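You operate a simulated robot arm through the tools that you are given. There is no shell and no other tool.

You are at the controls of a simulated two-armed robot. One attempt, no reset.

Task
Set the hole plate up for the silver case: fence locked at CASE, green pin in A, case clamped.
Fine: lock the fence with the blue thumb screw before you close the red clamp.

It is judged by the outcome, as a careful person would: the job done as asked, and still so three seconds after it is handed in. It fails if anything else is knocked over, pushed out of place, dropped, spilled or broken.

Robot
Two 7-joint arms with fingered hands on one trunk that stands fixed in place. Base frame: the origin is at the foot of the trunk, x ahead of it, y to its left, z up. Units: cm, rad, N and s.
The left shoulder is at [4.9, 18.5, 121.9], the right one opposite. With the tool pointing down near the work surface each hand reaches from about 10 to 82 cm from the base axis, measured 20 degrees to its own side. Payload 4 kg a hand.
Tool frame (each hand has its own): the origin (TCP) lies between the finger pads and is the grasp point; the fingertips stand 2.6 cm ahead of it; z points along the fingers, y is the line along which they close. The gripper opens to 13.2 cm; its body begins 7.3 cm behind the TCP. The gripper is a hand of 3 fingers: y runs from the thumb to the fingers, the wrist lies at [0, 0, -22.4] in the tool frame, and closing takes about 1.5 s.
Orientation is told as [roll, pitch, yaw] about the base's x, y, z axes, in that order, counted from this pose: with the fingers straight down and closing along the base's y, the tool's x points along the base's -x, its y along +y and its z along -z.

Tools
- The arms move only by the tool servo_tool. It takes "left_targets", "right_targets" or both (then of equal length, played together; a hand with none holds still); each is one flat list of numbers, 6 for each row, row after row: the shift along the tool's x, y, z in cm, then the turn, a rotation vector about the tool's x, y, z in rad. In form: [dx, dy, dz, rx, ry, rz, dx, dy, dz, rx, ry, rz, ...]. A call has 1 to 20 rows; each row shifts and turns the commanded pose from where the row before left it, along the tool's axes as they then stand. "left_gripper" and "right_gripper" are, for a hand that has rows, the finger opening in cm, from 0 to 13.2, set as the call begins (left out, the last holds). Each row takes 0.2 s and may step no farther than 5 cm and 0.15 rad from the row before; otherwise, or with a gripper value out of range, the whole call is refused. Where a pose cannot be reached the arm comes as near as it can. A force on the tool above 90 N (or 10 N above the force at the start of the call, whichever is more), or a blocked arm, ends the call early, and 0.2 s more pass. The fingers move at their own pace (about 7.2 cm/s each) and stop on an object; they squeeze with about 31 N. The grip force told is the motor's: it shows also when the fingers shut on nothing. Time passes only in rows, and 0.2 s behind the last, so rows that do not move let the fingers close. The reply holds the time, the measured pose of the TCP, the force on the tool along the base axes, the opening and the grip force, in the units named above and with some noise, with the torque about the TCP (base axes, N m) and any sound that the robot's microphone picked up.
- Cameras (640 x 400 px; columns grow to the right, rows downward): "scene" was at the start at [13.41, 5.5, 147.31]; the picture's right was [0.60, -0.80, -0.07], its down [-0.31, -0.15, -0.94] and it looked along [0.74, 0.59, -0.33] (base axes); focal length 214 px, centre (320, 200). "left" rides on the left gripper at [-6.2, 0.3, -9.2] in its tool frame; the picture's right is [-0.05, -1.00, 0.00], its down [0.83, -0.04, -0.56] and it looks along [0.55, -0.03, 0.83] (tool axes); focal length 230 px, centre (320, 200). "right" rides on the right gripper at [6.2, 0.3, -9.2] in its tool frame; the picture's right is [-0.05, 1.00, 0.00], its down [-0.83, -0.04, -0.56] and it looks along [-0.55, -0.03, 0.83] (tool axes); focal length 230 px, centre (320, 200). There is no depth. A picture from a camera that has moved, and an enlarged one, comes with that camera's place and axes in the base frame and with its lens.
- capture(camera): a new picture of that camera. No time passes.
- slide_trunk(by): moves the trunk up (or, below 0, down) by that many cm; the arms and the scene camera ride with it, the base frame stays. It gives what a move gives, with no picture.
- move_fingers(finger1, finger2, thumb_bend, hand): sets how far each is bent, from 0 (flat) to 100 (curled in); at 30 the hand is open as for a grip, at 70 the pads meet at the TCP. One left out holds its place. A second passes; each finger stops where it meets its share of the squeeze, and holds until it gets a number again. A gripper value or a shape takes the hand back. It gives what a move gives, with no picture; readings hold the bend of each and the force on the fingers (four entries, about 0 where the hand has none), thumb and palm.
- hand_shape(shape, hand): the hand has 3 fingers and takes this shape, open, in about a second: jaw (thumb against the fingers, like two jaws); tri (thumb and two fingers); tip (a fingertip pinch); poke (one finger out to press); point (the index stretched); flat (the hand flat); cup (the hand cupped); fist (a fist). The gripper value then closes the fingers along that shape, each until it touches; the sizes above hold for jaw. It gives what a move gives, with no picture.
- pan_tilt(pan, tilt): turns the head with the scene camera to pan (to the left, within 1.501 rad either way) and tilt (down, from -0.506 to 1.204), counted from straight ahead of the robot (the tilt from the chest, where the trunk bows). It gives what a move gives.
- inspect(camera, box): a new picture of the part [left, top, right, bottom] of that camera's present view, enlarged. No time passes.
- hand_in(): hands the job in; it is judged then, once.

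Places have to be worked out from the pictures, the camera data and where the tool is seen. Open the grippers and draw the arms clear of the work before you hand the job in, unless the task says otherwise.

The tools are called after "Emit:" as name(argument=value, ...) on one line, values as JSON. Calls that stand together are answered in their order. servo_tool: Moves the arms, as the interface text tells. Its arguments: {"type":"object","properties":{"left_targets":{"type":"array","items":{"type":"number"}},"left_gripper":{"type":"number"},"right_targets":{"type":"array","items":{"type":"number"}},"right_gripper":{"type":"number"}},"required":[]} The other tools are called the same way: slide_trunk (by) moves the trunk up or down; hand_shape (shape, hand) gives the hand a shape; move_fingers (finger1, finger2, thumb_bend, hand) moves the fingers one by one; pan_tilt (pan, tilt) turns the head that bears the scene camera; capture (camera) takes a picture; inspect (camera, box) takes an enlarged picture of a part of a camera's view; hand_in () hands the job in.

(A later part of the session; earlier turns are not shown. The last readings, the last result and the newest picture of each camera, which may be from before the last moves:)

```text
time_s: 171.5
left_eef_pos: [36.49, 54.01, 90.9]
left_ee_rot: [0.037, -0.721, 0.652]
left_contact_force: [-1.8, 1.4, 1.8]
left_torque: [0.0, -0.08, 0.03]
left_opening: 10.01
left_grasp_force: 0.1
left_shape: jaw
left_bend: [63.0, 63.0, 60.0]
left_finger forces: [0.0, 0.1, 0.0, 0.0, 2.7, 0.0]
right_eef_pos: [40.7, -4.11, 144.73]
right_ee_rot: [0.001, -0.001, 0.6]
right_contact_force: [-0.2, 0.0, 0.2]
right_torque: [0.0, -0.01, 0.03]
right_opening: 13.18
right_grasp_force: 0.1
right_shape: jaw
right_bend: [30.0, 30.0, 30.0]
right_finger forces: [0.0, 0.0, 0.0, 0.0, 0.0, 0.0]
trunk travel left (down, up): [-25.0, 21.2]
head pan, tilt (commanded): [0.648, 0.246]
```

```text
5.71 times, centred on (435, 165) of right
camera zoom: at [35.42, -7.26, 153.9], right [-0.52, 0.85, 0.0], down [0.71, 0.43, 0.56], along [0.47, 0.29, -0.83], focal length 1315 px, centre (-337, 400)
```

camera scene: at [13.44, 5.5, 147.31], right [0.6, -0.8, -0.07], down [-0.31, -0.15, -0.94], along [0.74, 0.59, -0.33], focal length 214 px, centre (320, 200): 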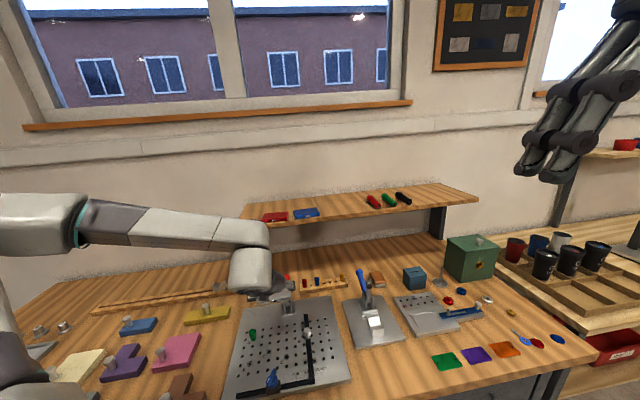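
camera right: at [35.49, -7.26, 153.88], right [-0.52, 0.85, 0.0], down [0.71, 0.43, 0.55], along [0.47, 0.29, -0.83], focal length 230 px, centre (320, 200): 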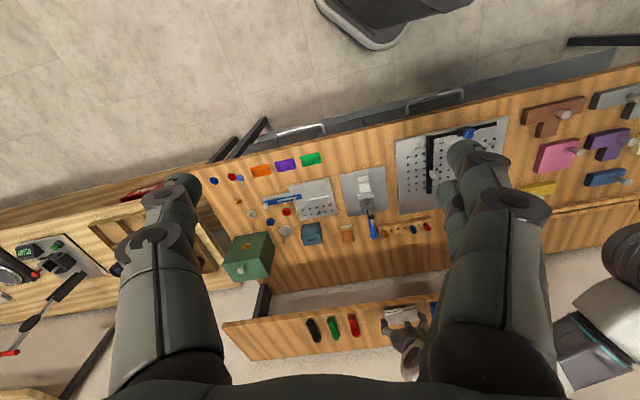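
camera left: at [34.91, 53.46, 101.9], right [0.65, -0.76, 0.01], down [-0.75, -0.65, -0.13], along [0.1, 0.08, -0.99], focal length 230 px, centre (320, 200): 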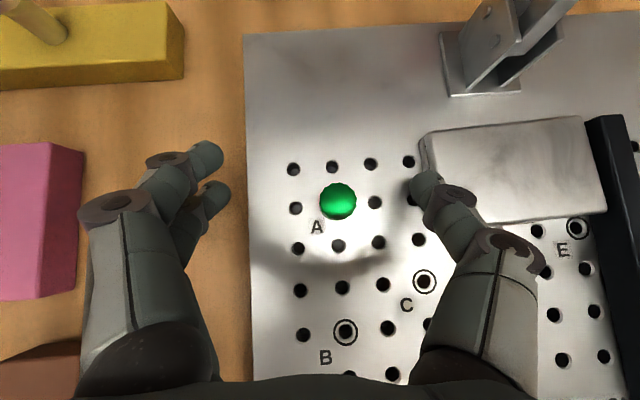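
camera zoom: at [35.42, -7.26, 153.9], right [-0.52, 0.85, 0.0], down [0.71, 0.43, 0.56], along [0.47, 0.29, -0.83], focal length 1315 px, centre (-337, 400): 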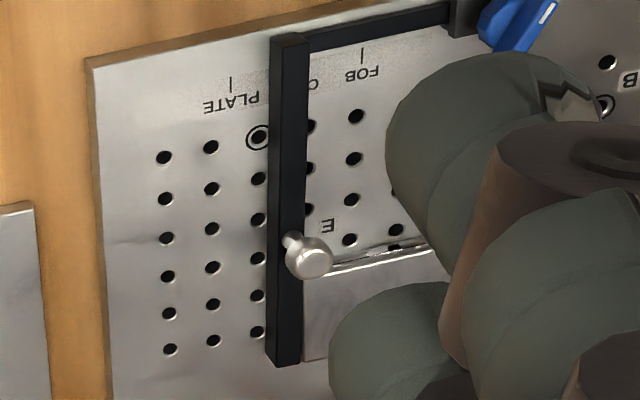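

The fence is still within ~0.05 cm of the tick. The case's back corner is ~0.25 cm off the fence, so I'll back the thumb off, move 1.6 cm toward the back, and give a gentle push there to square it.

Emit:
servo_tool(left_targets=[0.03, 0.298, -0.0154, 0, 0, 0, -0.598, 0.088, 0.525, 0, 0, 0, -0.598, 0.088, 0.525, 0, 0, 0, -0.03, -0.298, 0.0154, 0, 0, 0, 0, 0, 0, 0, 0, 0])

Emit:
servo_tool(left_targets=[-0.01, -0.1, 0.005, 0, 0, 0, -0.01, -0.1, 0.005, 0, 0, 0, 0, 0, 0, 0, 0, 0])

Emit:
inspect(camera="scene", box=[298, 308, 322, 338])

Emit:
inspect(camera="left", box=[380, 100, 640, 280])

```text
time_s: 172.7
left_eef_pos: [37.6, 55.22, 90.81]
left_ee_rot: [0.037, -0.721, 0.649]
left_contact_force: [-0.4, 0.8, 0.5]
left_torque: [0.0, -0.01, -0.02]
left_opening: 10.0
left_grasp_force: 0.1
left_shape: jaw
left_bend: [63.0, 63.0, 60.0]
left_finger forces: [0.0, 0.1, 0.0, 0.0, 1.3, 0.1]
right_eef_pos: [40.61, -4.02, 144.69]
right_ee_rot: [0.0, 0.003, 0.602]
right_contact_force: [-0.9, -0.9, -0.6]
right_torque: [0.0, 0.03, 0.01]
right_opening: 13.18
right_grasp_force: 0.0
right_shape: jaw
right_bend: [30.0, 30.0, 30.0]
right_finger forces: [0.0, 0.0, 0.0, 0.1, 0.0, 0.0]
trunk travel left (down, up): [-25.0, 21.2]
head pan, tilt (commanded): [0.648, 0.246]
```

```text
time_s: 173.5
left_eef_pos: [37.69, 54.96, 90.79]
left_ee_rot: [0.037, -0.723, 0.652]
left_contact_force: [-1.7, 1.6, 1.9]
left_torque: [-0.07, -0.07, -0.03]
left_opening: 10.02
left_grasp_force: 0.2
left_shape: jaw
left_bend: [63.0, 63.0, 60.0]
left_finger forces: [0.0, 0.0, 0.0, 0.0, 3.1, 0.0]
right_eef_pos: [40.46, -4.12, 144.79]
right_ee_rot: [-0.001, 0.0, 0.599]
right_contact_force: [-0.6, -0.2, -0.3]
right_torque: [0.01, 0.01, 0.01]
right_opening: 13.17
right_grasp_force: 0.0
right_shape: jaw
right_bend: [30.0, 30.0, 30.0]
right_finger forces: [0.0, 0.0, 0.0, 0.0, 0.0, 0.1]
trunk travel left (down, up): [-25.0, 21.2]
head pan, tilt (commanded): [0.648, 0.246]
```

```text
13.33 times, centred on (310, 323) of scene
camera zoom: at [13.36, 5.51, 147.31], right [0.6, -0.8, -0.07], down [-0.3, -0.15, -0.94], along [0.74, 0.59, -0.33], focal length 2860 px, centre (453, -1440)
```

zoom: 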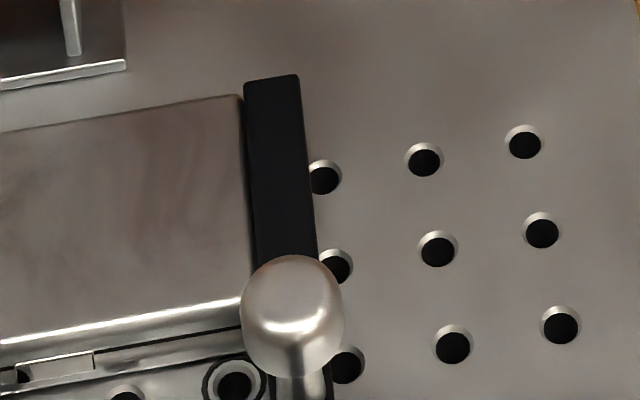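

```text
2.22 times, centred on (510, 190) of left
camera zoom: at [36.59, 54.04, 101.91], right [0.65, -0.76, 0.01], down [-0.75, -0.65, -0.13], along [0.1, 0.08, -0.99], focal length 511 px, centre (-102, 222)
```

zoom: 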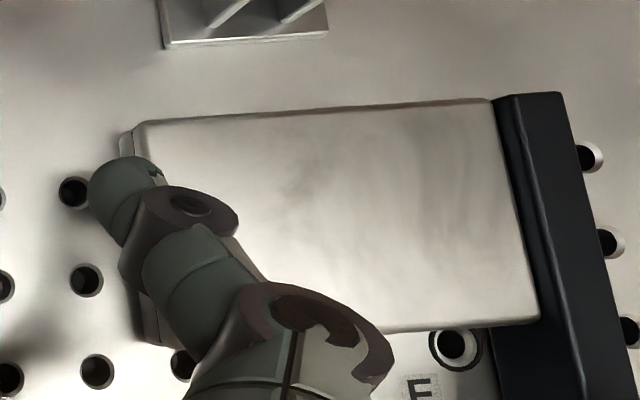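

Flush along its whole length. Backing the thumb off and re-checking the CASE tick.

Emit:
servo_tool(left_targets=[0.05, 0.5, -0.026, 0, 0, 0, 0, 0, 0, 0, 0, 0])

Emit:
inspect(camera="scene", box=[308, 358, 332, 378])

Emit:
inspect(camera="scene", box=[298, 308, 322, 338])

```text
time_s: 174.1
left_eef_pos: [37.51, 55.27, 90.83]
left_ee_rot: [0.036, -0.718, 0.648]
left_contact_force: [-0.2, 0.0, 0.0]
left_torque: [0.02, -0.01, 0.02]
left_opening: 10.02
left_grasp_force: 0.1
left_shape: jaw
left_bend: [63.0, 63.0, 60.0]
left_finger forces: [0.0, 0.0, 0.0, 0.0, 0.1, 0.0]
right_eef_pos: [40.59, -4.01, 144.66]
right_ee_rot: [0.0, 0.001, 0.601]
right_contact_force: [-0.9, -0.4, 0.4]
right_torque: [0.0, 0.0, -0.02]
right_opening: 13.2
right_grasp_force: 0.0
right_shape: jaw
right_bend: [30.0, 30.0, 30.0]
right_finger forces: [0.0, 0.0, 0.0, 0.0, 0.1, 0.0]
trunk travel left (down, up): [-25.0, 21.2]
head pan, tilt (commanded): [0.648, 0.246]
```

```text
16.00 times, centred on (320, 368) of scene
camera zoom: at [13.41, 5.5, 147.31], right [0.6, -0.8, -0.07], down [-0.31, -0.15, -0.94], along [0.74, 0.58, -0.33], focal length 3432 px, centre (320, -2488)
```

zoom: 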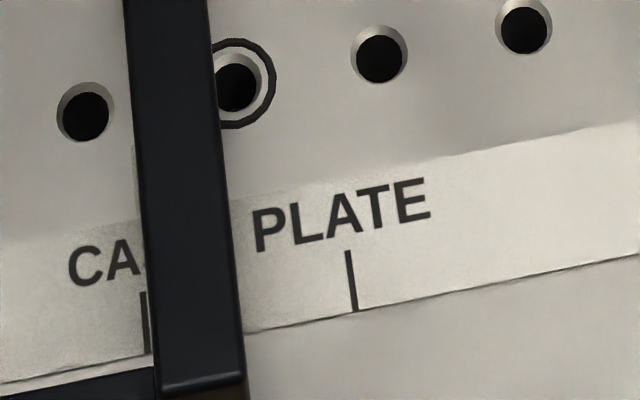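

```text
13.33 times, centred on (310, 323) of scene
camera zoom: at [13.41, 5.5, 147.31], right [0.6, -0.8, -0.07], down [-0.31, -0.15, -0.94], along [0.74, 0.58, -0.33], focal length 2860 px, centre (453, -1440)
```

zoom: 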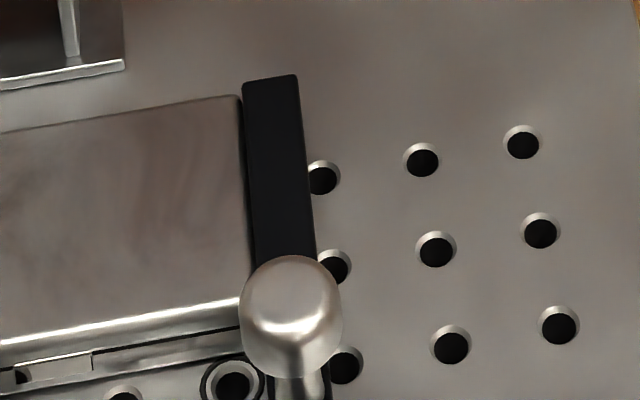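

The fence face is ~0.1 cm from the tick's centre — good — and the case is flush and square under the clamp. Now the clamp: I lift the hand away, set it nearly upright (pitch -0.25, yaw 0.785), and go look at the red handle.

Emit:
servo_tool(left_targets=[-1.971, 0.084, -2.26, 0, 0, 0, -1.971, 0.084, -2.26, 0, 0, 0, -1.971, 0.084, -2.26, 0, 0, 0, -1.971, 0.084, -2.26, 0, 0, 0, -1.971, 0.084, -2.26, 0, 0, 0, 0, 0, 0, 0.037, 0, 0, 0, 0, 0, 0, 0.12, 0, 0, 0, 0, 0, 0.12, 0, 0, 0, 0, 0, 0.12, 0, 0, 0, 0, 0, 0.112, 0, 0, 0, 0, -0.034, 0, -0.132, 0, 0, 0, 0, 0, 0], left_gripper=5.0)

Emit:
capture(camera="left")

Emit:
inspect(camera="scene", box=[220, 250, 350, 390])

```text
time_s: 176.7
left_eef_pos: [37.4, 55.34, 105.83]
left_ee_rot: [0.0, -0.246, 0.787]
left_contact_force: [-1.5, -0.4, 0.9]
left_torque: [0.03, -0.01, 0.01]
left_opening: 5.06
left_grasp_force: 0.1
left_shape: jaw
left_bend: [73.0, 73.0, 70.0]
left_finger forces: [0.1, 0.0, 0.1, 0.1, 0.1, 0.0]
right_eef_pos: [40.64, -4.2, 144.7]
right_ee_rot: [0.0, 0.001, 0.599]
right_contact_force: [-0.5, -0.4, -0.1]
right_torque: [0.01, 0.02, 0.02]
right_opening: 13.2
right_grasp_force: 0.1
right_shape: jaw
right_bend: [30.0, 30.0, 30.0]
right_finger forces: [0.0, 0.0, 0.1, 0.0, 0.1, 0.0]
trunk travel left (down, up): [-25.0, 21.2]
head pan, tilt (commanded): [0.648, 0.246]
```

```text
taken
camera left: at [39.77, 58.15, 116.32], right [0.74, -0.67, 0.01], down [-0.63, -0.7, 0.34], along [-0.22, -0.26, -0.94], focal length 230 px, centre (320, 200)
```

left: 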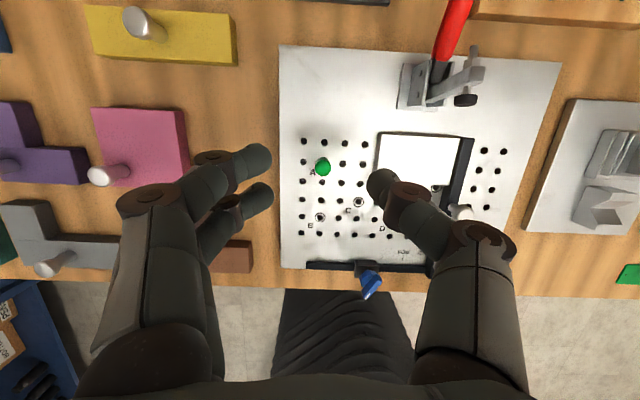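

```text
2.86 times, centred on (285, 320) of scene
camera zoom: at [13.39, 5.52, 147.31], right [0.6, -0.8, -0.07], down [-0.3, -0.15, -0.94], along [0.74, 0.58, -0.33], focal length 613 px, centre (420, -143)
```

zoom: 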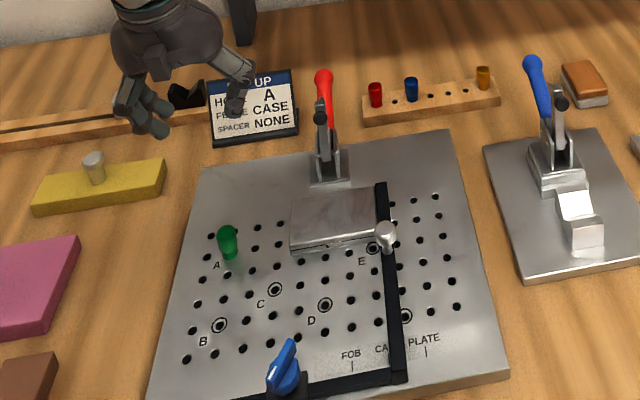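

Everything sits right: pin in A, case flush at the fence and centred on the clamp. Moving the hand over the red handle for a precise look.

Emit:
servo_tool(left_targets=[-2.784, -2.26, 0.658, 0, 0, 0, -2.784, -2.26, 0.658, 0, 0, 0, -2.784, -2.26, 0.658, 0, 0, 0, -2.784, -2.26, 0.658, 0, 0, 0, -2.784, -2.26, 0.658, 0, 0, 0, 0, 0, 0, 0, 0, 0])

Emit:
capture(camera="left")

Emit:
inspect(camera="left", box=[230, 100, 430, 260])

Emit:
inspect(camera="scene", box=[260, 230, 340, 310])

```text
time_s: 178.1
left_eef_pos: [55.36, 57.42, 106.28]
left_ee_rot: [-0.001, -0.246, 0.787]
left_contact_force: [0.2, 0.0, 0.2]
left_torque: [-0.04, 0.03, -0.02]
left_opening: 5.06
left_grasp_force: 0.0
left_shape: jaw
left_bend: [73.0, 73.0, 70.0]
left_finger forces: [0.1, 0.0, 0.0, 0.0, 0.1, 0.1]
right_eef_pos: [40.51, -4.08, 144.66]
right_ee_rot: [0.0, 0.001, 0.6]
right_contact_force: [0.1, 0.5, 1.0]
right_torque: [-0.02, 0.01, -0.02]
right_opening: 13.22
right_grasp_force: 0.0
right_shape: jaw
right_bend: [30.0, 30.0, 30.0]
right_finger forces: [0.0, 0.0, 0.0, 0.0, 0.0, 0.0]
trunk travel left (down, up): [-25.0, 21.2]
head pan, tilt (commanded): [0.648, 0.246]
```

```text
taken
camera left: at [57.84, 60.28, 116.63], right [0.74, -0.67, 0.01], down [-0.64, -0.7, 0.33], along [-0.21, -0.26, -0.94], focal length 230 px, centre (320, 200)
```

left: 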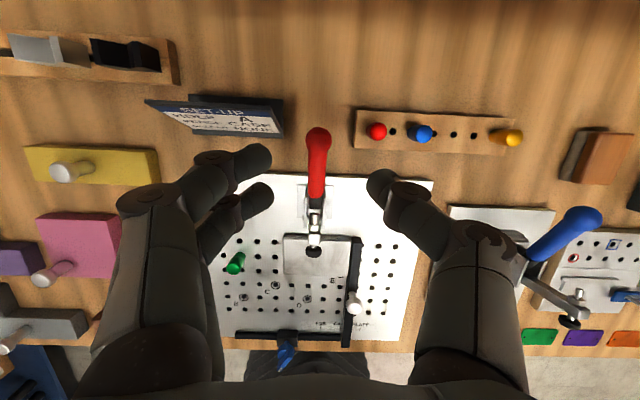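

```text
2.50 times, centred on (330, 180) of left
camera zoom: at [57.84, 60.28, 116.63], right [0.74, -0.67, 0.01], down [-0.64, -0.7, 0.33], along [-0.21, -0.26, -0.94], focal length 575 px, centre (295, 250)
```

zoom: 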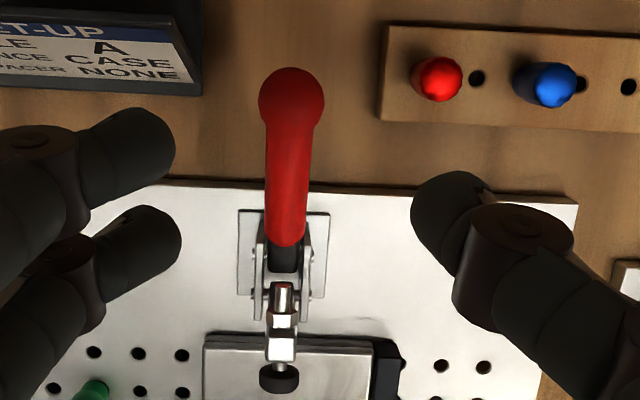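

```text
5.00 times, centred on (300, 270) of scene
camera zoom: at [13.31, 5.54, 147.32], right [0.6, -0.8, -0.07], down [-0.3, -0.15, -0.94], along [0.74, 0.58, -0.33], focal length 1072 px, centre (420, -150)
```

zoom: 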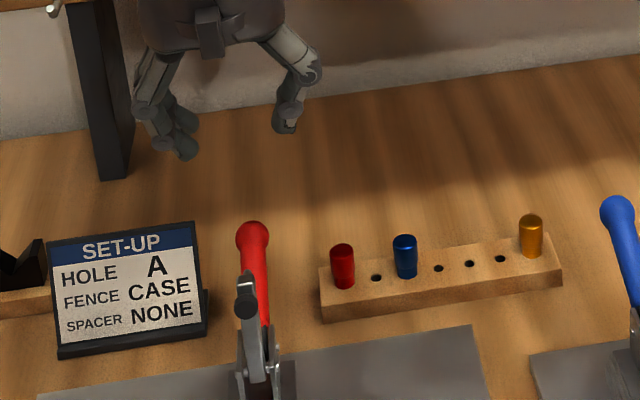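

The handle lies back at ~24°: ball end ≈[56.8, 58.8, 93.8]. I'll pinch the red rod 2.6 cm below the ball with a 3.6 cm opening (clear of the card and pins). Descending partway first.

Emit:
servo_tool(left_targets=[1.17, -0.01, 4.09, 0, 0, 0, 1.17, -0.01, 4.09, 0, 0, 0, 0, 0, 0, 0, 0, 0], left_gripper=3.8)

Emit:
capture(camera="left")

Emit:
inspect(camera="scene", box=[260, 240, 330, 310])

```text
time_s: 178.9
left_eef_pos: [55.3, 57.36, 97.53]
left_ee_rot: [0.0, -0.248, 0.785]
left_contact_force: [-0.4, 0.2, 0.9]
left_torque: [-0.01, 0.03, 0.02]
left_opening: 3.83
left_grasp_force: 0.0
left_shape: jaw
left_bend: [73.0, 73.0, 70.0]
left_finger forces: [0.1, 0.0, 0.1, 0.0, 0.0, 0.1]
right_eef_pos: [40.68, -4.01, 144.6]
right_ee_rot: [-0.001, -0.001, 0.601]
right_contact_force: [0.0, 0.1, 0.6]
right_torque: [0.0, -0.03, 0.02]
right_opening: 13.21
right_grasp_force: 0.0
right_shape: jaw
right_bend: [30.0, 30.0, 30.0]
right_finger forces: [0.0, 0.0, 0.0, 0.1, 0.0, 0.1]
trunk travel left (down, up): [-25.0, 21.2]
head pan, tilt (commanded): [0.648, 0.246]
```

```text
taken
camera left: at [57.75, 60.15, 108.08], right [0.74, -0.67, 0.01], down [-0.64, -0.7, 0.33], along [-0.21, -0.26, -0.94], focal length 230 px, centre (320, 200)
```

left: 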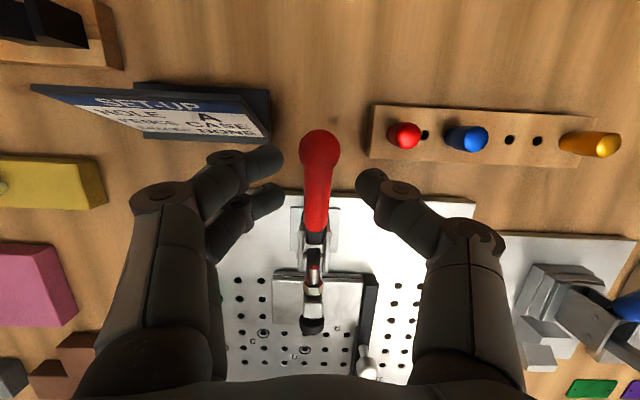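

```text
5.71 times, centred on (295, 275) of scene
camera zoom: at [13.35, 5.45, 147.32], right [0.6, -0.8, -0.07], down [-0.3, -0.15, -0.94], along [0.74, 0.59, -0.33], focal length 1226 px, centre (463, -229)
```

zoom: 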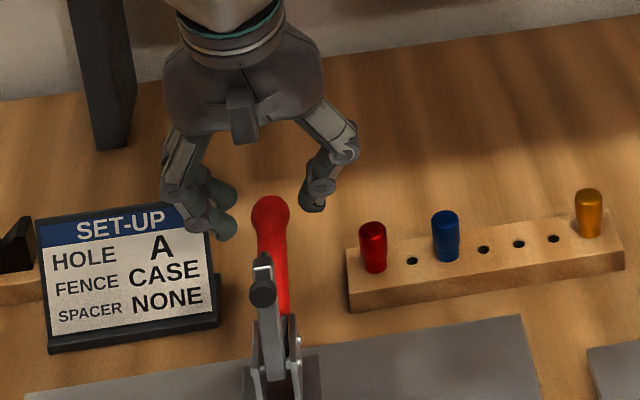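

The handle lines up with the middle of the jaw. Lowering the remaining 4.6 cm.

Emit:
servo_tool(left_targets=[0.56, 0, 2.23, 0, 0, 0, 0.56, 0, 2.23, 0, 0, 0, 0, 0, 0, 0, 0, 0])

Emit:
capture(camera="left")

Emit:
inspect(camera="scene", box=[260, 240, 330, 310])

```text
time_s: 179.7
left_eef_pos: [55.24, 57.41, 92.86]
left_ee_rot: [0.001, -0.247, 0.786]
left_contact_force: [0.2, -0.7, 0.3]
left_torque: [0.02, -0.03, 0.03]
left_opening: 3.81
left_grasp_force: 0.2
left_shape: jaw
left_bend: [73.0, 73.0, 70.0]
left_finger forces: [0.0, 0.1, 0.1, 0.0, 0.0, 0.0]
right_eef_pos: [40.58, -4.07, 144.71]
right_ee_rot: [0.002, -0.001, 0.598]
right_contact_force: [0.9, 0.7, 0.9]
right_torque: [-0.01, -0.01, -0.01]
right_opening: 13.19
right_grasp_force: 0.2
right_shape: jaw
right_bend: [30.0, 30.0, 30.0]
right_finger forces: [0.0, 0.0, 0.0, 0.0, 0.0, 0.0]
trunk travel left (down, up): [-25.0, 21.2]
head pan, tilt (commanded): [0.648, 0.246]
```

```text
taken
camera left: at [57.71, 60.09, 103.48], right [0.74, -0.67, 0.01], down [-0.64, -0.7, 0.33], along [-0.21, -0.26, -0.94], focal length 230 px, centre (320, 200)
```

left: 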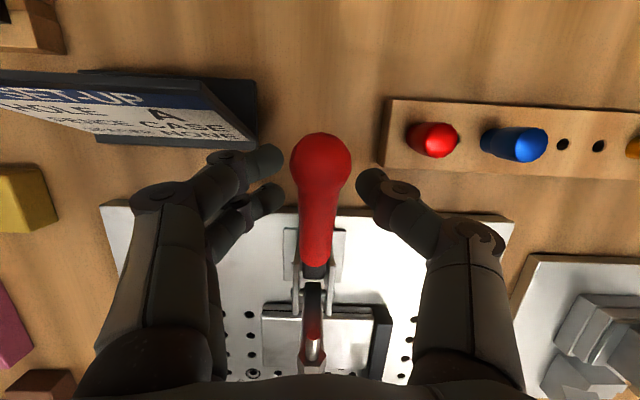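

```text
5.71 times, centred on (295, 275) of scene
camera zoom: at [13.38, 5.49, 147.32], right [0.6, -0.8, -0.07], down [-0.3, -0.15, -0.94], along [0.74, 0.59, -0.33], focal length 1226 px, centre (463, -229)
```

zoom: 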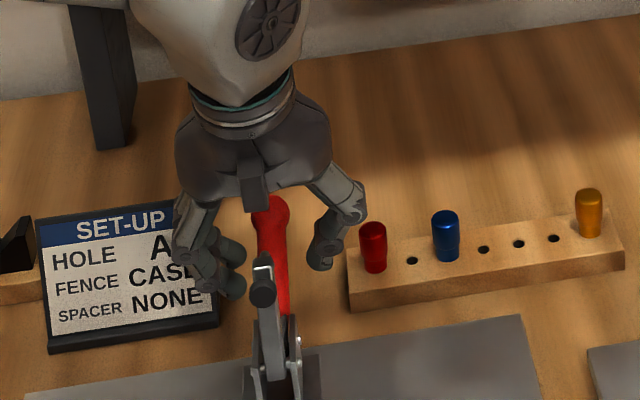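

The rod passes right through the grasp point. Closing on the handle.

Emit:
servo_tool(left_targets=[0, 0, 0, 0, 0, 0, 0, 0, 0, 0, 0, 0, 0, 0, 0, 0, 0, 0, 0, 0, 0, 0, 0, 0, 0, 0, 0, 0, 0, 0], left_gripper=0.5)

Emit:
inspect(camera="left", box=[240, 120, 400, 300])

```text
time_s: 180.9
left_eef_pos: [55.33, 57.3, 92.99]
left_ee_rot: [0.001, -0.247, 0.785]
left_contact_force: [-0.6, -0.2, -0.8]
left_torque: [0.01, 0.03, -0.01]
left_opening: 0.55
left_grasp_force: 0.2
left_shape: jaw
left_bend: [71.0, 71.0, 70.0]
left_finger forces: [0.0, 0.0, 0.1, 0.0, 0.0, 0.0]
right_eef_pos: [40.59, -4.14, 144.61]
right_ee_rot: [-0.001, 0.001, 0.6]
right_contact_force: [-0.1, -0.9, -0.3]
right_torque: [0.02, 0.02, 0.0]
right_opening: 13.18
right_grasp_force: 0.0
right_shape: jaw
right_bend: [30.0, 30.0, 30.0]
right_finger forces: [0.0, 0.1, 0.0, 0.0, 0.1, 0.0]
trunk travel left (down, up): [-25.0, 21.2]
head pan, tilt (commanded): [0.648, 0.246]
```

```text
2.22 times, centred on (320, 210) of left
camera zoom: at [57.73, 60.09, 103.47], right [0.74, -0.67, 0.01], down [-0.63, -0.7, 0.33], along [-0.22, -0.26, -0.94], focal length 511 px, centre (320, 178)
```

zoom: 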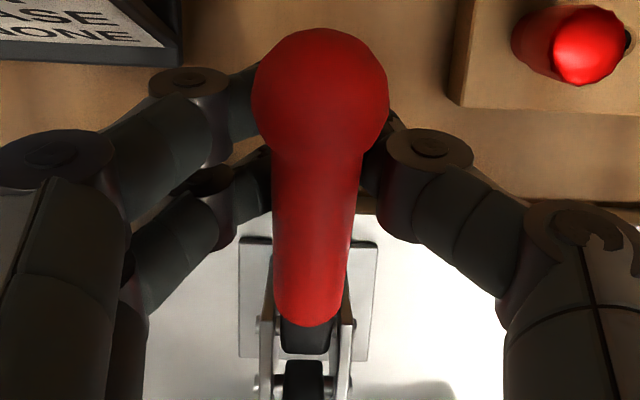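

The fingers closed beneath the rod, forming a hook under the handle — useful for lifting it. I'll raise gently and see how handle and clamp arm respond.

Emit:
servo_tool(left_targets=[-0.12, 0, -0.49, 0, 0, 0, -0.12, 0, -0.49, 0, 0, 0, -0.12, 0, -0.49, 0, 0, 0, 0, 0, 0, 0, 0, 0])

Emit:
inspect(camera="scene", box=[260, 250, 330, 320])

Emit:
capture(camera="left")

```text
time_s: 181.9
left_eef_pos: [55.34, 57.22, 94.51]
left_ee_rot: [0.001, -0.248, 0.785]
left_contact_force: [0.5, 1.0, 0.1]
left_torque: [-0.01, 0.0, 0.01]
left_opening: 0.51
left_grasp_force: 0.1
left_shape: jaw
left_bend: [71.0, 71.0, 70.0]
left_finger forces: [0.0, 0.1, 0.1, 0.1, 0.0, 0.0]
right_eef_pos: [40.67, -3.99, 144.68]
right_ee_rot: [0.001, 0.0, 0.6]
right_contact_force: [-0.3, 0.2, -0.3]
right_torque: [-0.01, 0.0, 0.01]
right_opening: 13.17
right_grasp_force: 0.1
right_shape: jaw
right_bend: [30.0, 30.0, 30.0]
right_finger forces: [0.0, 0.0, 0.0, 0.0, 0.1, 0.0]
trunk travel left (down, up): [-25.0, 21.2]
head pan, tilt (commanded): [0.648, 0.246]
```

```text
5.71 times, centred on (295, 285) of scene
camera zoom: at [13.44, 5.5, 147.31], right [0.6, -0.8, -0.07], down [-0.31, -0.15, -0.94], along [0.74, 0.58, -0.33], focal length 1226 px, centre (463, -286)
```

zoom: 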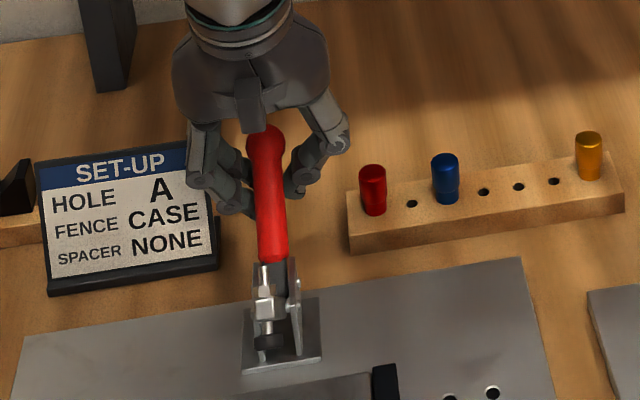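

```text
taken
camera left: at [57.74, 60.02, 104.98], right [0.74, -0.67, 0.01], down [-0.64, -0.7, 0.33], along [-0.22, -0.26, -0.94], focal length 230 px, centre (320, 200)
```

left: 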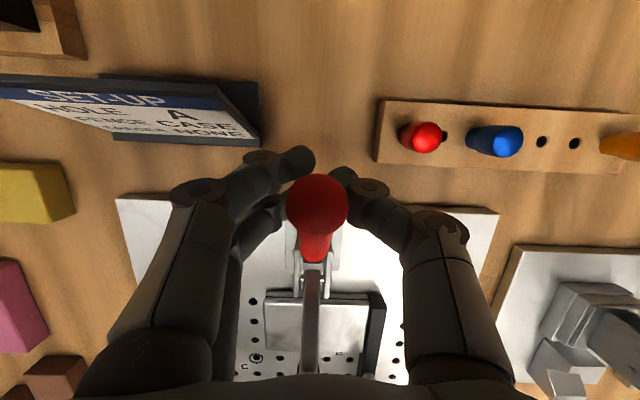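

The handle is rising and the clamp arm is swinging down toward the case, with almost no force. I'll continue along the arc (up and toward the front).

Emit:
servo_tool(left_targets=[0.454, 0, -0.449, 0, 0, 0, 0.454, 0, -0.449, 0, 0, 0, 0.454, 0, -0.449, 0, 0, 0, 0, 0, 0, 0, 0, 0])

Emit:
inspect(camera="scene", box=[260, 250, 330, 320])

Emit:
capture(camera="left")

```text
time_s: 182.9
left_eef_pos: [54.15, 56.22, 95.46]
left_ee_rot: [-0.001, -0.249, 0.786]
left_contact_force: [-0.1, 0.2, 0.8]
left_torque: [-0.01, 0.0, -0.02]
left_opening: 0.52
left_grasp_force: 0.0
left_shape: jaw
left_bend: [71.0, 71.0, 70.0]
left_finger forces: [0.0, 0.0, 0.0, 0.0, 0.0, 0.1]
right_eef_pos: [40.64, -4.07, 144.59]
right_ee_rot: [0.0, -0.001, 0.601]
right_contact_force: [-0.7, -0.2, 0.8]
right_torque: [0.01, -0.02, 0.0]
right_opening: 13.2
right_grasp_force: 0.0
right_shape: jaw
right_bend: [30.0, 30.0, 30.0]
right_finger forces: [0.1, 0.0, 0.0, 0.0, 0.1, 0.0]
trunk travel left (down, up): [-25.0, 21.2]
head pan, tilt (commanded): [0.648, 0.246]
```

```text
5.71 times, centred on (295, 285) of scene
camera zoom: at [13.43, 5.5, 147.31], right [0.6, -0.8, -0.07], down [-0.31, -0.15, -0.94], along [0.74, 0.59, -0.33], focal length 1226 px, centre (463, -286)
```

zoom: 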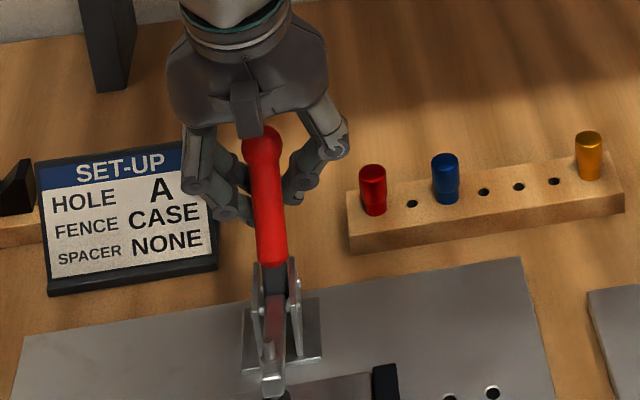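

```text
taken
camera left: at [56.55, 58.88, 105.93], right [0.74, -0.67, 0.01], down [-0.63, -0.7, 0.33], along [-0.22, -0.26, -0.94], focal length 230 px, centre (320, 200)
```

left: 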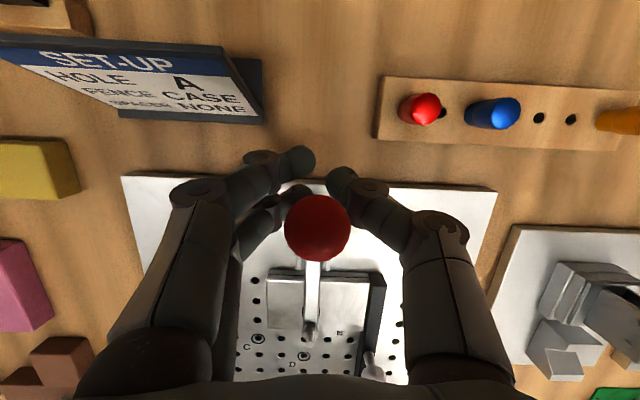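

No resistance; arm is coming down over the case. Continuing forward along the arc.

Emit:
servo_tool(left_targets=[0.46, 0, -0.36, 0, 0, 0, 0.46, 0, -0.36, 0, 0, 0, 0.46, 0, -0.36, 0, 0, 0, 0, 0, 0, 0, 0, 0])

Emit:
inspect(camera="scene", box=[260, 250, 330, 330])

Emit:
capture(camera="left")

```text
time_s: 183.9
left_eef_pos: [52.98, 55.0, 96.19]
left_ee_rot: [-0.001, -0.248, 0.787]
left_contact_force: [0.9, 4.4, -0.7]
left_torque: [0.09, -0.03, -0.07]
left_opening: 0.56
left_grasp_force: 0.1
left_shape: jaw
left_bend: [71.0, 69.0, 70.0]
left_finger forces: [0.0, 3.5, 0.0, 0.0, 0.1, 0.0]
right_eef_pos: [40.59, -4.06, 144.59]
right_ee_rot: [0.001, -0.001, 0.6]
right_contact_force: [-0.3, -1.0, -0.3]
right_torque: [-0.01, 0.02, 0.0]
right_opening: 13.17
right_grasp_force: 0.1
right_shape: jaw
right_bend: [30.0, 30.0, 30.0]
right_finger forces: [0.1, 0.1, 0.1, 0.0, 0.0, 0.0]
trunk travel left (down, up): [-25.0, 21.2]
head pan, tilt (commanded): [0.648, 0.246]
```

```text
5.00 times, centred on (295, 290) of scene
camera zoom: at [13.44, 5.57, 147.3], right [0.6, -0.8, -0.07], down [-0.31, -0.15, -0.94], along [0.74, 0.58, -0.33], focal length 1072 px, centre (445, -250)
```

zoom: 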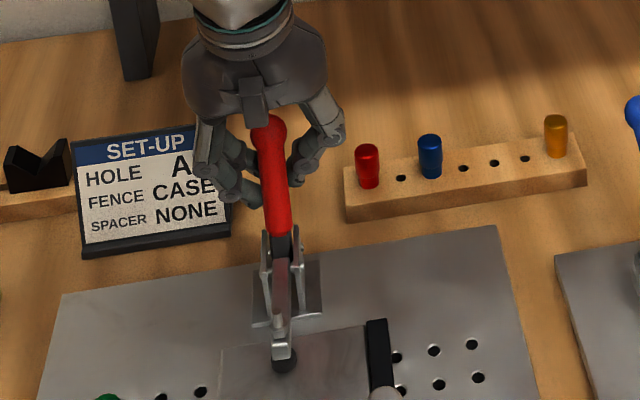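

```text
taken
camera left: at [55.41, 57.81, 106.62], right [0.74, -0.67, 0.01], down [-0.63, -0.7, 0.34], along [-0.22, -0.26, -0.94], focal length 230 px, centre (320, 200)
```

left: 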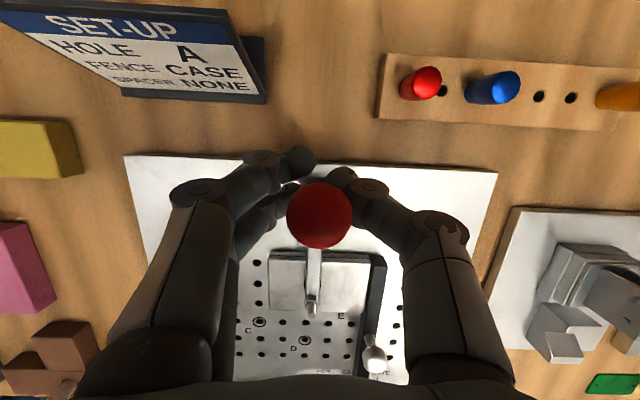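

The pad has reached the case and resistance begins (3.5 N). Continuing to pull the handle forward in small steps to lock the toggle.

Emit:
servo_tool(left_targets=[0.34, 0, -0.15, 0, 0, 0, 0.34, 0, -0.15, 0, 0, 0, 0, 0, 0, 0, 0, 0])

Emit:
inspect(camera="scene", box=[270, 260, 330, 330])

```text
time_s: 184.7
left_eef_pos: [52.46, 54.52, 96.22]
left_ee_rot: [0.0, -0.247, 0.787]
left_contact_force: [3.7, 5.8, 0.6]
left_torque: [0.1, -0.08, -0.02]
left_opening: 0.6
left_grasp_force: 0.0
left_shape: jaw
left_bend: [71.0, 68.0, 70.0]
left_finger forces: [0.0, 3.4, 0.0, 0.0, 3.1, 0.0]
right_eef_pos: [40.63, -3.99, 144.62]
right_ee_rot: [0.001, -0.001, 0.601]
right_contact_force: [-0.6, 0.4, -0.1]
right_torque: [0.01, 0.04, 0.01]
right_opening: 13.2
right_grasp_force: 0.0
right_shape: jaw
right_bend: [30.0, 30.0, 30.0]
right_finger forces: [0.0, 0.0, 0.0, 0.0, 0.1, 0.1]
trunk travel left (down, up): [-25.0, 21.2]
head pan, tilt (commanded): [0.648, 0.246]
```

```text
5.71 times, centred on (300, 295) of scene
camera zoom: at [13.47, 5.6, 147.3], right [0.6, -0.8, -0.07], down [-0.31, -0.15, -0.94], along [0.74, 0.58, -0.33], focal length 1226 px, centre (434, -343)
```

zoom: 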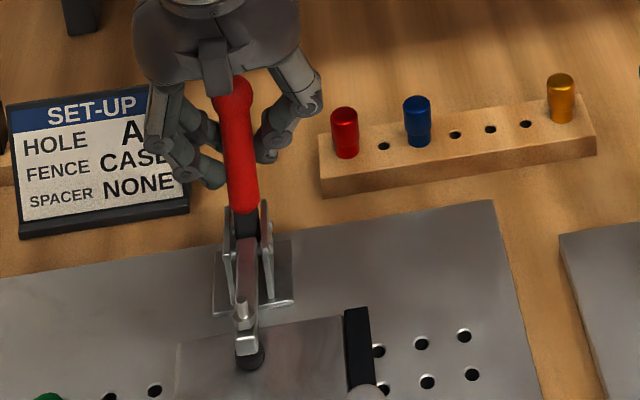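

Emit:
servo_tool(left_targets=[0.36, 0, -0.09, 0, 0, 0, 0.36, 0, -0.09, 0, 0, 0, 0.36, 0, -0.09, 0, 0, 0, 0, 0, 0, 0, 0, 0])

Emit:
inspect(camera="scene", box=[270, 260, 330, 330])

Emit:
capture(camera="left")

```text
time_s: 185.7
left_eef_pos: [51.74, 53.65, 96.27]
left_ee_rot: [-0.001, -0.248, 0.786]
left_contact_force: [5.6, 6.3, 1.7]
left_torque: [0.08, -0.1, -0.04]
left_opening: 0.65
left_grasp_force: 0.1
left_shape: jaw
left_bend: [70.0, 69.0, 70.0]
left_finger forces: [5.2, 1.6, 0.0, 0.0, 3.2, 0.0]
right_eef_pos: [40.82, -3.98, 144.71]
right_ee_rot: [0.0, 0.002, 0.601]
right_contact_force: [0.0, 0.9, 0.5]
right_torque: [0.01, 0.04, 0.04]
right_opening: 13.2
right_grasp_force: 0.1
right_shape: jaw
right_bend: [30.0, 30.0, 30.0]
right_finger forces: [0.1, 0.0, 0.0, 0.0, 0.0, 0.0]
trunk travel left (down, up): [-25.0, 21.2]
head pan, tilt (commanded): [0.648, 0.246]
```

```text
5.71 times, centred on (300, 295) of scene
camera zoom: at [13.52, 5.58, 147.3], right [0.6, -0.8, -0.07], down [-0.31, -0.15, -0.94], along [0.74, 0.58, -0.33], focal length 1226 px, centre (434, -343)
```

zoom: 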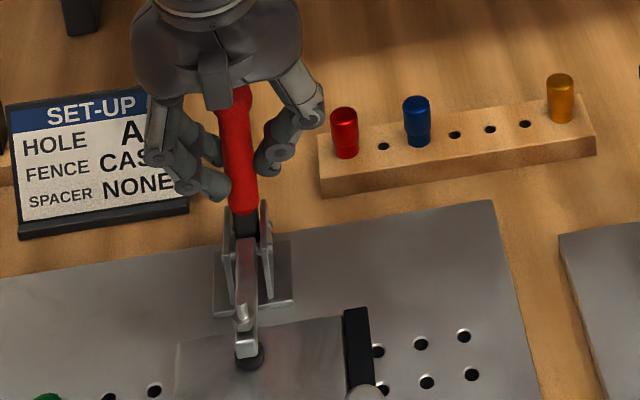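

```text
taken
camera left: at [54.18, 56.43, 106.74], right [0.74, -0.67, 0.01], down [-0.64, -0.7, 0.33], along [-0.22, -0.26, -0.94], focal length 230 px, centre (320, 200)
```

left: 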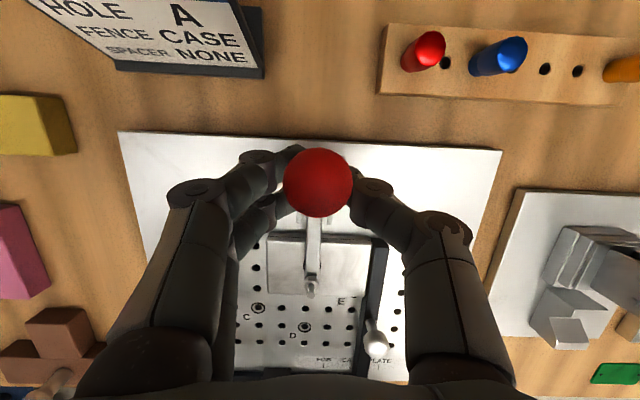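

The handle is at about 73° now with ~8 N. Keep pulling forward, watching for it to go over centre.

Emit:
servo_tool(left_targets=[0.38, 0, -0.08, 0, 0, 0, 0.38, 0, -0.08, 0, 0, 0, 0.38, 0, -0.06, 0, 0, 0, 0, 0, 0, 0, 0, 0])

Emit:
inspect(camera="scene", box=[270, 260, 330, 330])

Emit:
capture(camera="left")

```text
time_s: 186.7
left_eef_pos: [50.78, 52.71, 96.13]
left_ee_rot: [0.0, -0.246, 0.785]
left_contact_force: [-2.2, 2.9, 0.2]
left_torque: [0.02, 0.01, 0.05]
left_opening: 0.57
left_grasp_force: 0.1
left_shape: jaw
left_bend: [69.0, 71.0, 70.0]
left_finger forces: [2.5, 0.0, 0.0, 0.0, 0.0, 0.0]
right_eef_pos: [40.56, -4.1, 144.69]
right_ee_rot: [-0.001, 0.001, 0.599]
right_contact_force: [-0.1, -1.0, -0.6]
right_torque: [-0.01, 0.03, -0.02]
right_opening: 13.17
right_grasp_force: 0.0
right_shape: jaw
right_bend: [30.0, 30.0, 30.0]
right_finger forces: [0.1, 0.1, 0.0, 0.0, 0.0, 0.1]
trunk travel left (down, up): [-25.0, 21.2]
head pan, tilt (commanded): [0.648, 0.246]
```

```text
5.71 times, centred on (300, 295) of scene
camera zoom: at [13.39, 5.54, 147.31], right [0.6, -0.8, -0.07], down [-0.31, -0.15, -0.94], along [0.74, 0.59, -0.33], focal length 1226 px, centre (434, -343)
```

zoom: 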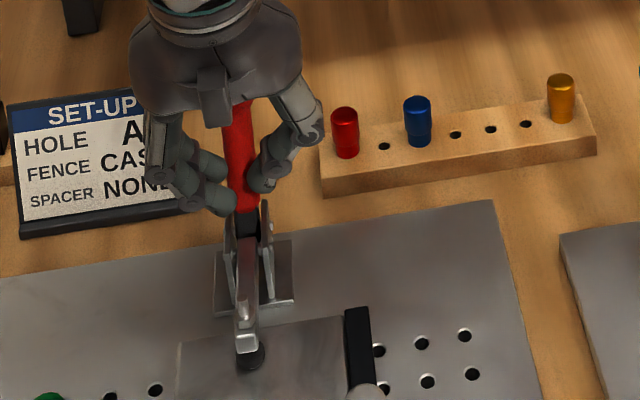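

```text
taken
camera left: at [53.21, 55.58, 106.64], right [0.74, -0.67, 0.01], down [-0.63, -0.7, 0.34], along [-0.22, -0.26, -0.94], focal length 230 px, centre (320, 200)
```

left: 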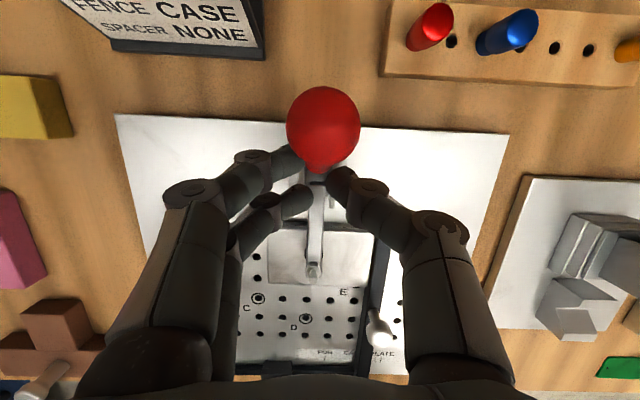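

The handle seems to have ended up behind the fingertips. Let me look closely at how it sits before the next move.

Emit:
inspect(camera="left", box=[240, 90, 400, 290])

Emit:
inspect(camera="scene", box=[280, 268, 310, 298])

Emit:
inspect(camera="scene", box=[275, 290, 325, 330])

```text
2.00 times, centred on (320, 190) of left
camera zoom: at [53.21, 55.58, 106.64], right [0.74, -0.67, 0.01], down [-0.63, -0.7, 0.34], along [-0.22, -0.26, -0.94], focal length 460 px, centre (320, 220)
```

zoom: 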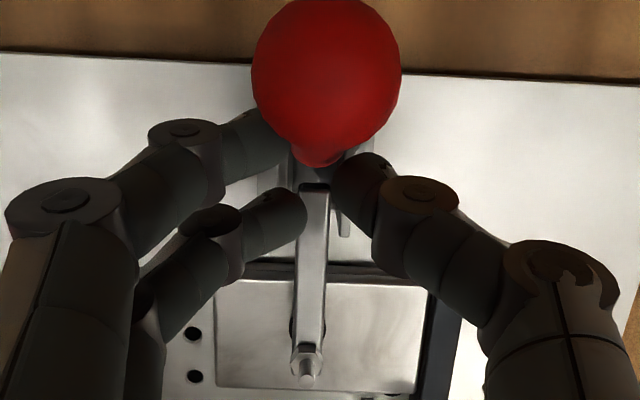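

```text
13.33 times, centred on (295, 283) of scene
camera zoom: at [13.39, 5.54, 147.31], right [0.6, -0.8, -0.07], down [-0.31, -0.15, -0.94], along [0.74, 0.59, -0.33], focal length 2860 px, centre (653, -907)
```

zoom: 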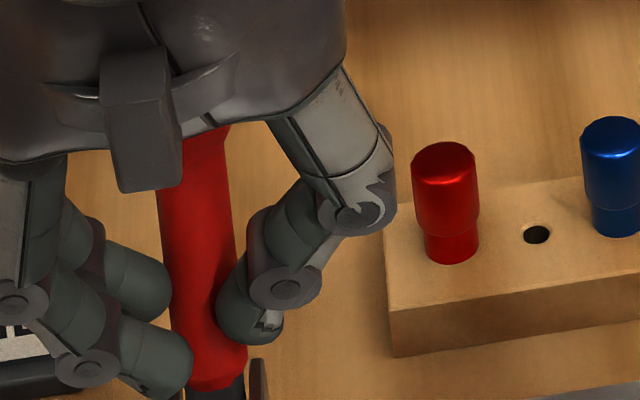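

```text
10.00 times, centred on (300, 310) of scene
camera zoom: at [13.39, 5.54, 147.31], right [0.6, -0.8, -0.07], down [-0.31, -0.15, -0.94], along [0.74, 0.59, -0.33], focal length 2145 px, centre (520, -900)
```

zoom: 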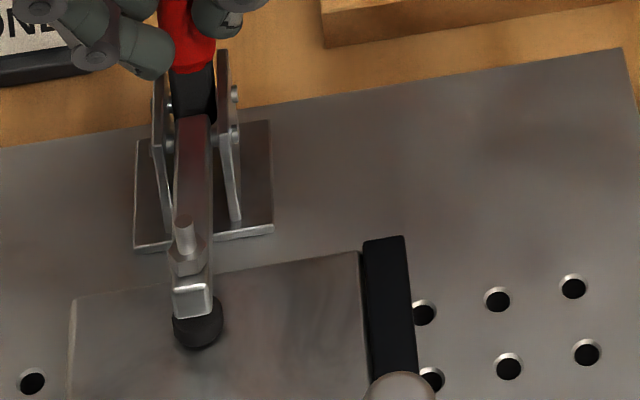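

The arm is down with its pad on the case; the handle leans back at ~70° and sits among the three fingertips. I'll keep pulling it forward with more travel, watching force.

Emit:
servo_tool(left_targets=[0.39, 0, -0.1, 0, 0, 0, 0.39, 0, -0.1, 0, 0, 0, 0, 0, 0, 0, 0, 0], left_gripper=0)

Emit:
capture(camera="left")

Emit:
inspect(camera="scene", box=[270, 260, 330, 330])

```text
time_s: 187.5
left_eef_pos: [50.33, 52.12, 96.14]
left_ee_rot: [-0.002, -0.248, 0.787]
left_contact_force: [-1.9, 0.1, 0.5]
left_torque: [0.0, 0.09, 0.02]
left_opening: 0.0
left_grasp_force: 30.7
left_shape: jaw
left_bend: [72.0, 67.0, 73.0]
left_finger forces: [0.0, 0.1, 0.0, 0.1, 0.0, 0.0]
right_eef_pos: [40.54, -4.14, 144.82]
right_ee_rot: [0.0, -0.001, 0.6]
right_contact_force: [0.7, 0.0, 0.9]
right_torque: [-0.02, 0.0, 0.0]
right_opening: 13.2
right_grasp_force: 0.0
right_shape: jaw
right_bend: [30.0, 30.0, 30.0]
right_finger forces: [0.0, 0.1, 0.2, 0.0, 0.0, 0.0]
trunk travel left (down, up): [-25.0, 21.2]
head pan, tilt (commanded): [0.648, 0.246]
```

```text
taken
camera left: at [52.75, 54.93, 106.74], right [0.74, -0.67, 0.01], down [-0.64, -0.7, 0.33], along [-0.21, -0.26, -0.94], focal length 230 px, centre (320, 200)
```

left: 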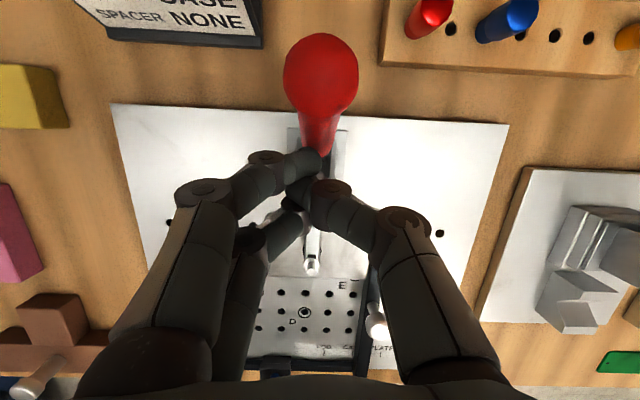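

```text
5.71 times, centred on (300, 295) of scene
camera zoom: at [13.41, 5.47, 147.31], right [0.6, -0.8, -0.07], down [-0.31, -0.15, -0.94], along [0.74, 0.58, -0.33], focal length 1226 px, centre (434, -343)
```

zoom: 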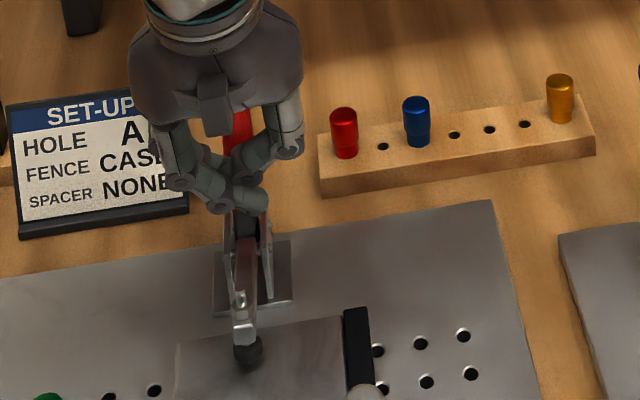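

The handle slipped out behind the fingertips and leans back at ~61°. Better: come down *behind* the handle and push it forward near the ball for more leverage. Up, over, and down behind it.

Emit:
servo_tool(left_targets=[-0.73, 0, -2.91, 0, 0, 0, -0.73, 0, -2.91, 0, 0, 0, -0.73, 0, -2.91, 0, 0, 0, -3.49, 0, 0.877, 0, 0, 0, -3.69, 0, 0.92, 0, 0, 0, 0, 0, 0, 0, 0, 0], left_gripper=1.0)

Emit:
capture(camera="left")

Emit:
inspect(camera="scene", box=[260, 240, 330, 330])

```text
time_s: 188.9
left_eef_pos: [55.6, 57.3, 105.37]
left_ee_rot: [0.001, -0.25, 0.785]
left_contact_force: [-0.1, -0.4, 0.0]
left_torque: [0.0, -0.03, -0.02]
left_opening: 0.46
left_grasp_force: 0.0
left_shape: jaw
left_bend: [71.0, 74.0, 73.0]
left_finger forces: [0.0, 0.0, 0.1, 0.1, 0.0, 0.1]
right_eef_pos: [40.54, -4.13, 144.71]
right_ee_rot: [0.0, -0.001, 0.6]
right_contact_force: [-0.6, -0.8, -1.6]
right_torque: [0.03, -0.01, 0.01]
right_opening: 13.17
right_grasp_force: 0.0
right_shape: jaw
right_bend: [30.0, 30.0, 30.0]
right_finger forces: [0.0, 0.0, 0.0, 0.0, 0.1, 0.0]
trunk travel left (down, up): [-25.0, 21.2]
head pan, tilt (commanded): [0.648, 0.246]
```

```text
taken
camera left: at [57.92, 60.18, 115.88], right [0.74, -0.67, 0.01], down [-0.64, -0.7, 0.33], along [-0.21, -0.26, -0.94], focal length 230 px, centre (320, 200)
```

left: 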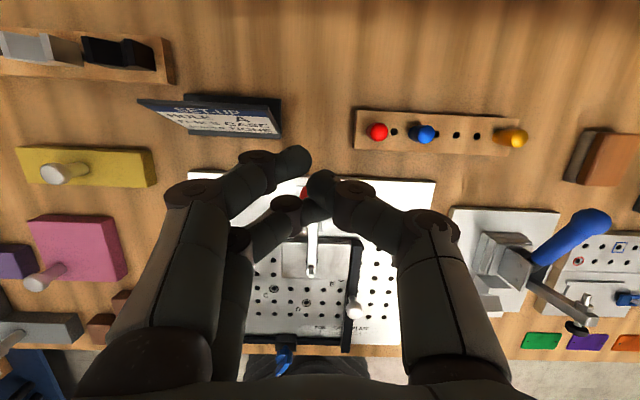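

```text
4.44 times, centred on (295, 285) of scene
camera zoom: at [13.3, 5.44, 147.33], right [0.6, -0.8, -0.07], down [-0.3, -0.15, -0.94], along [0.74, 0.59, -0.33], focal length 953 px, centre (431, -178)
```

zoom: 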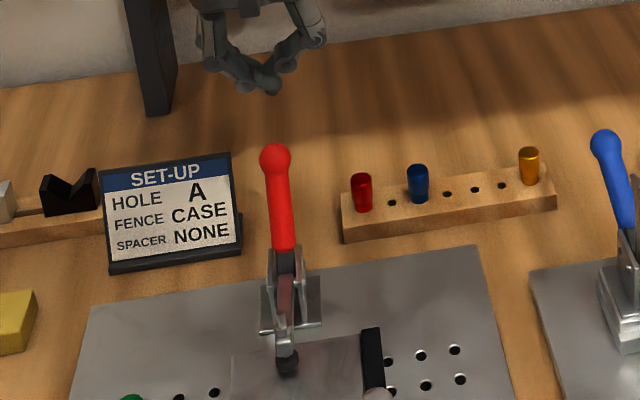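

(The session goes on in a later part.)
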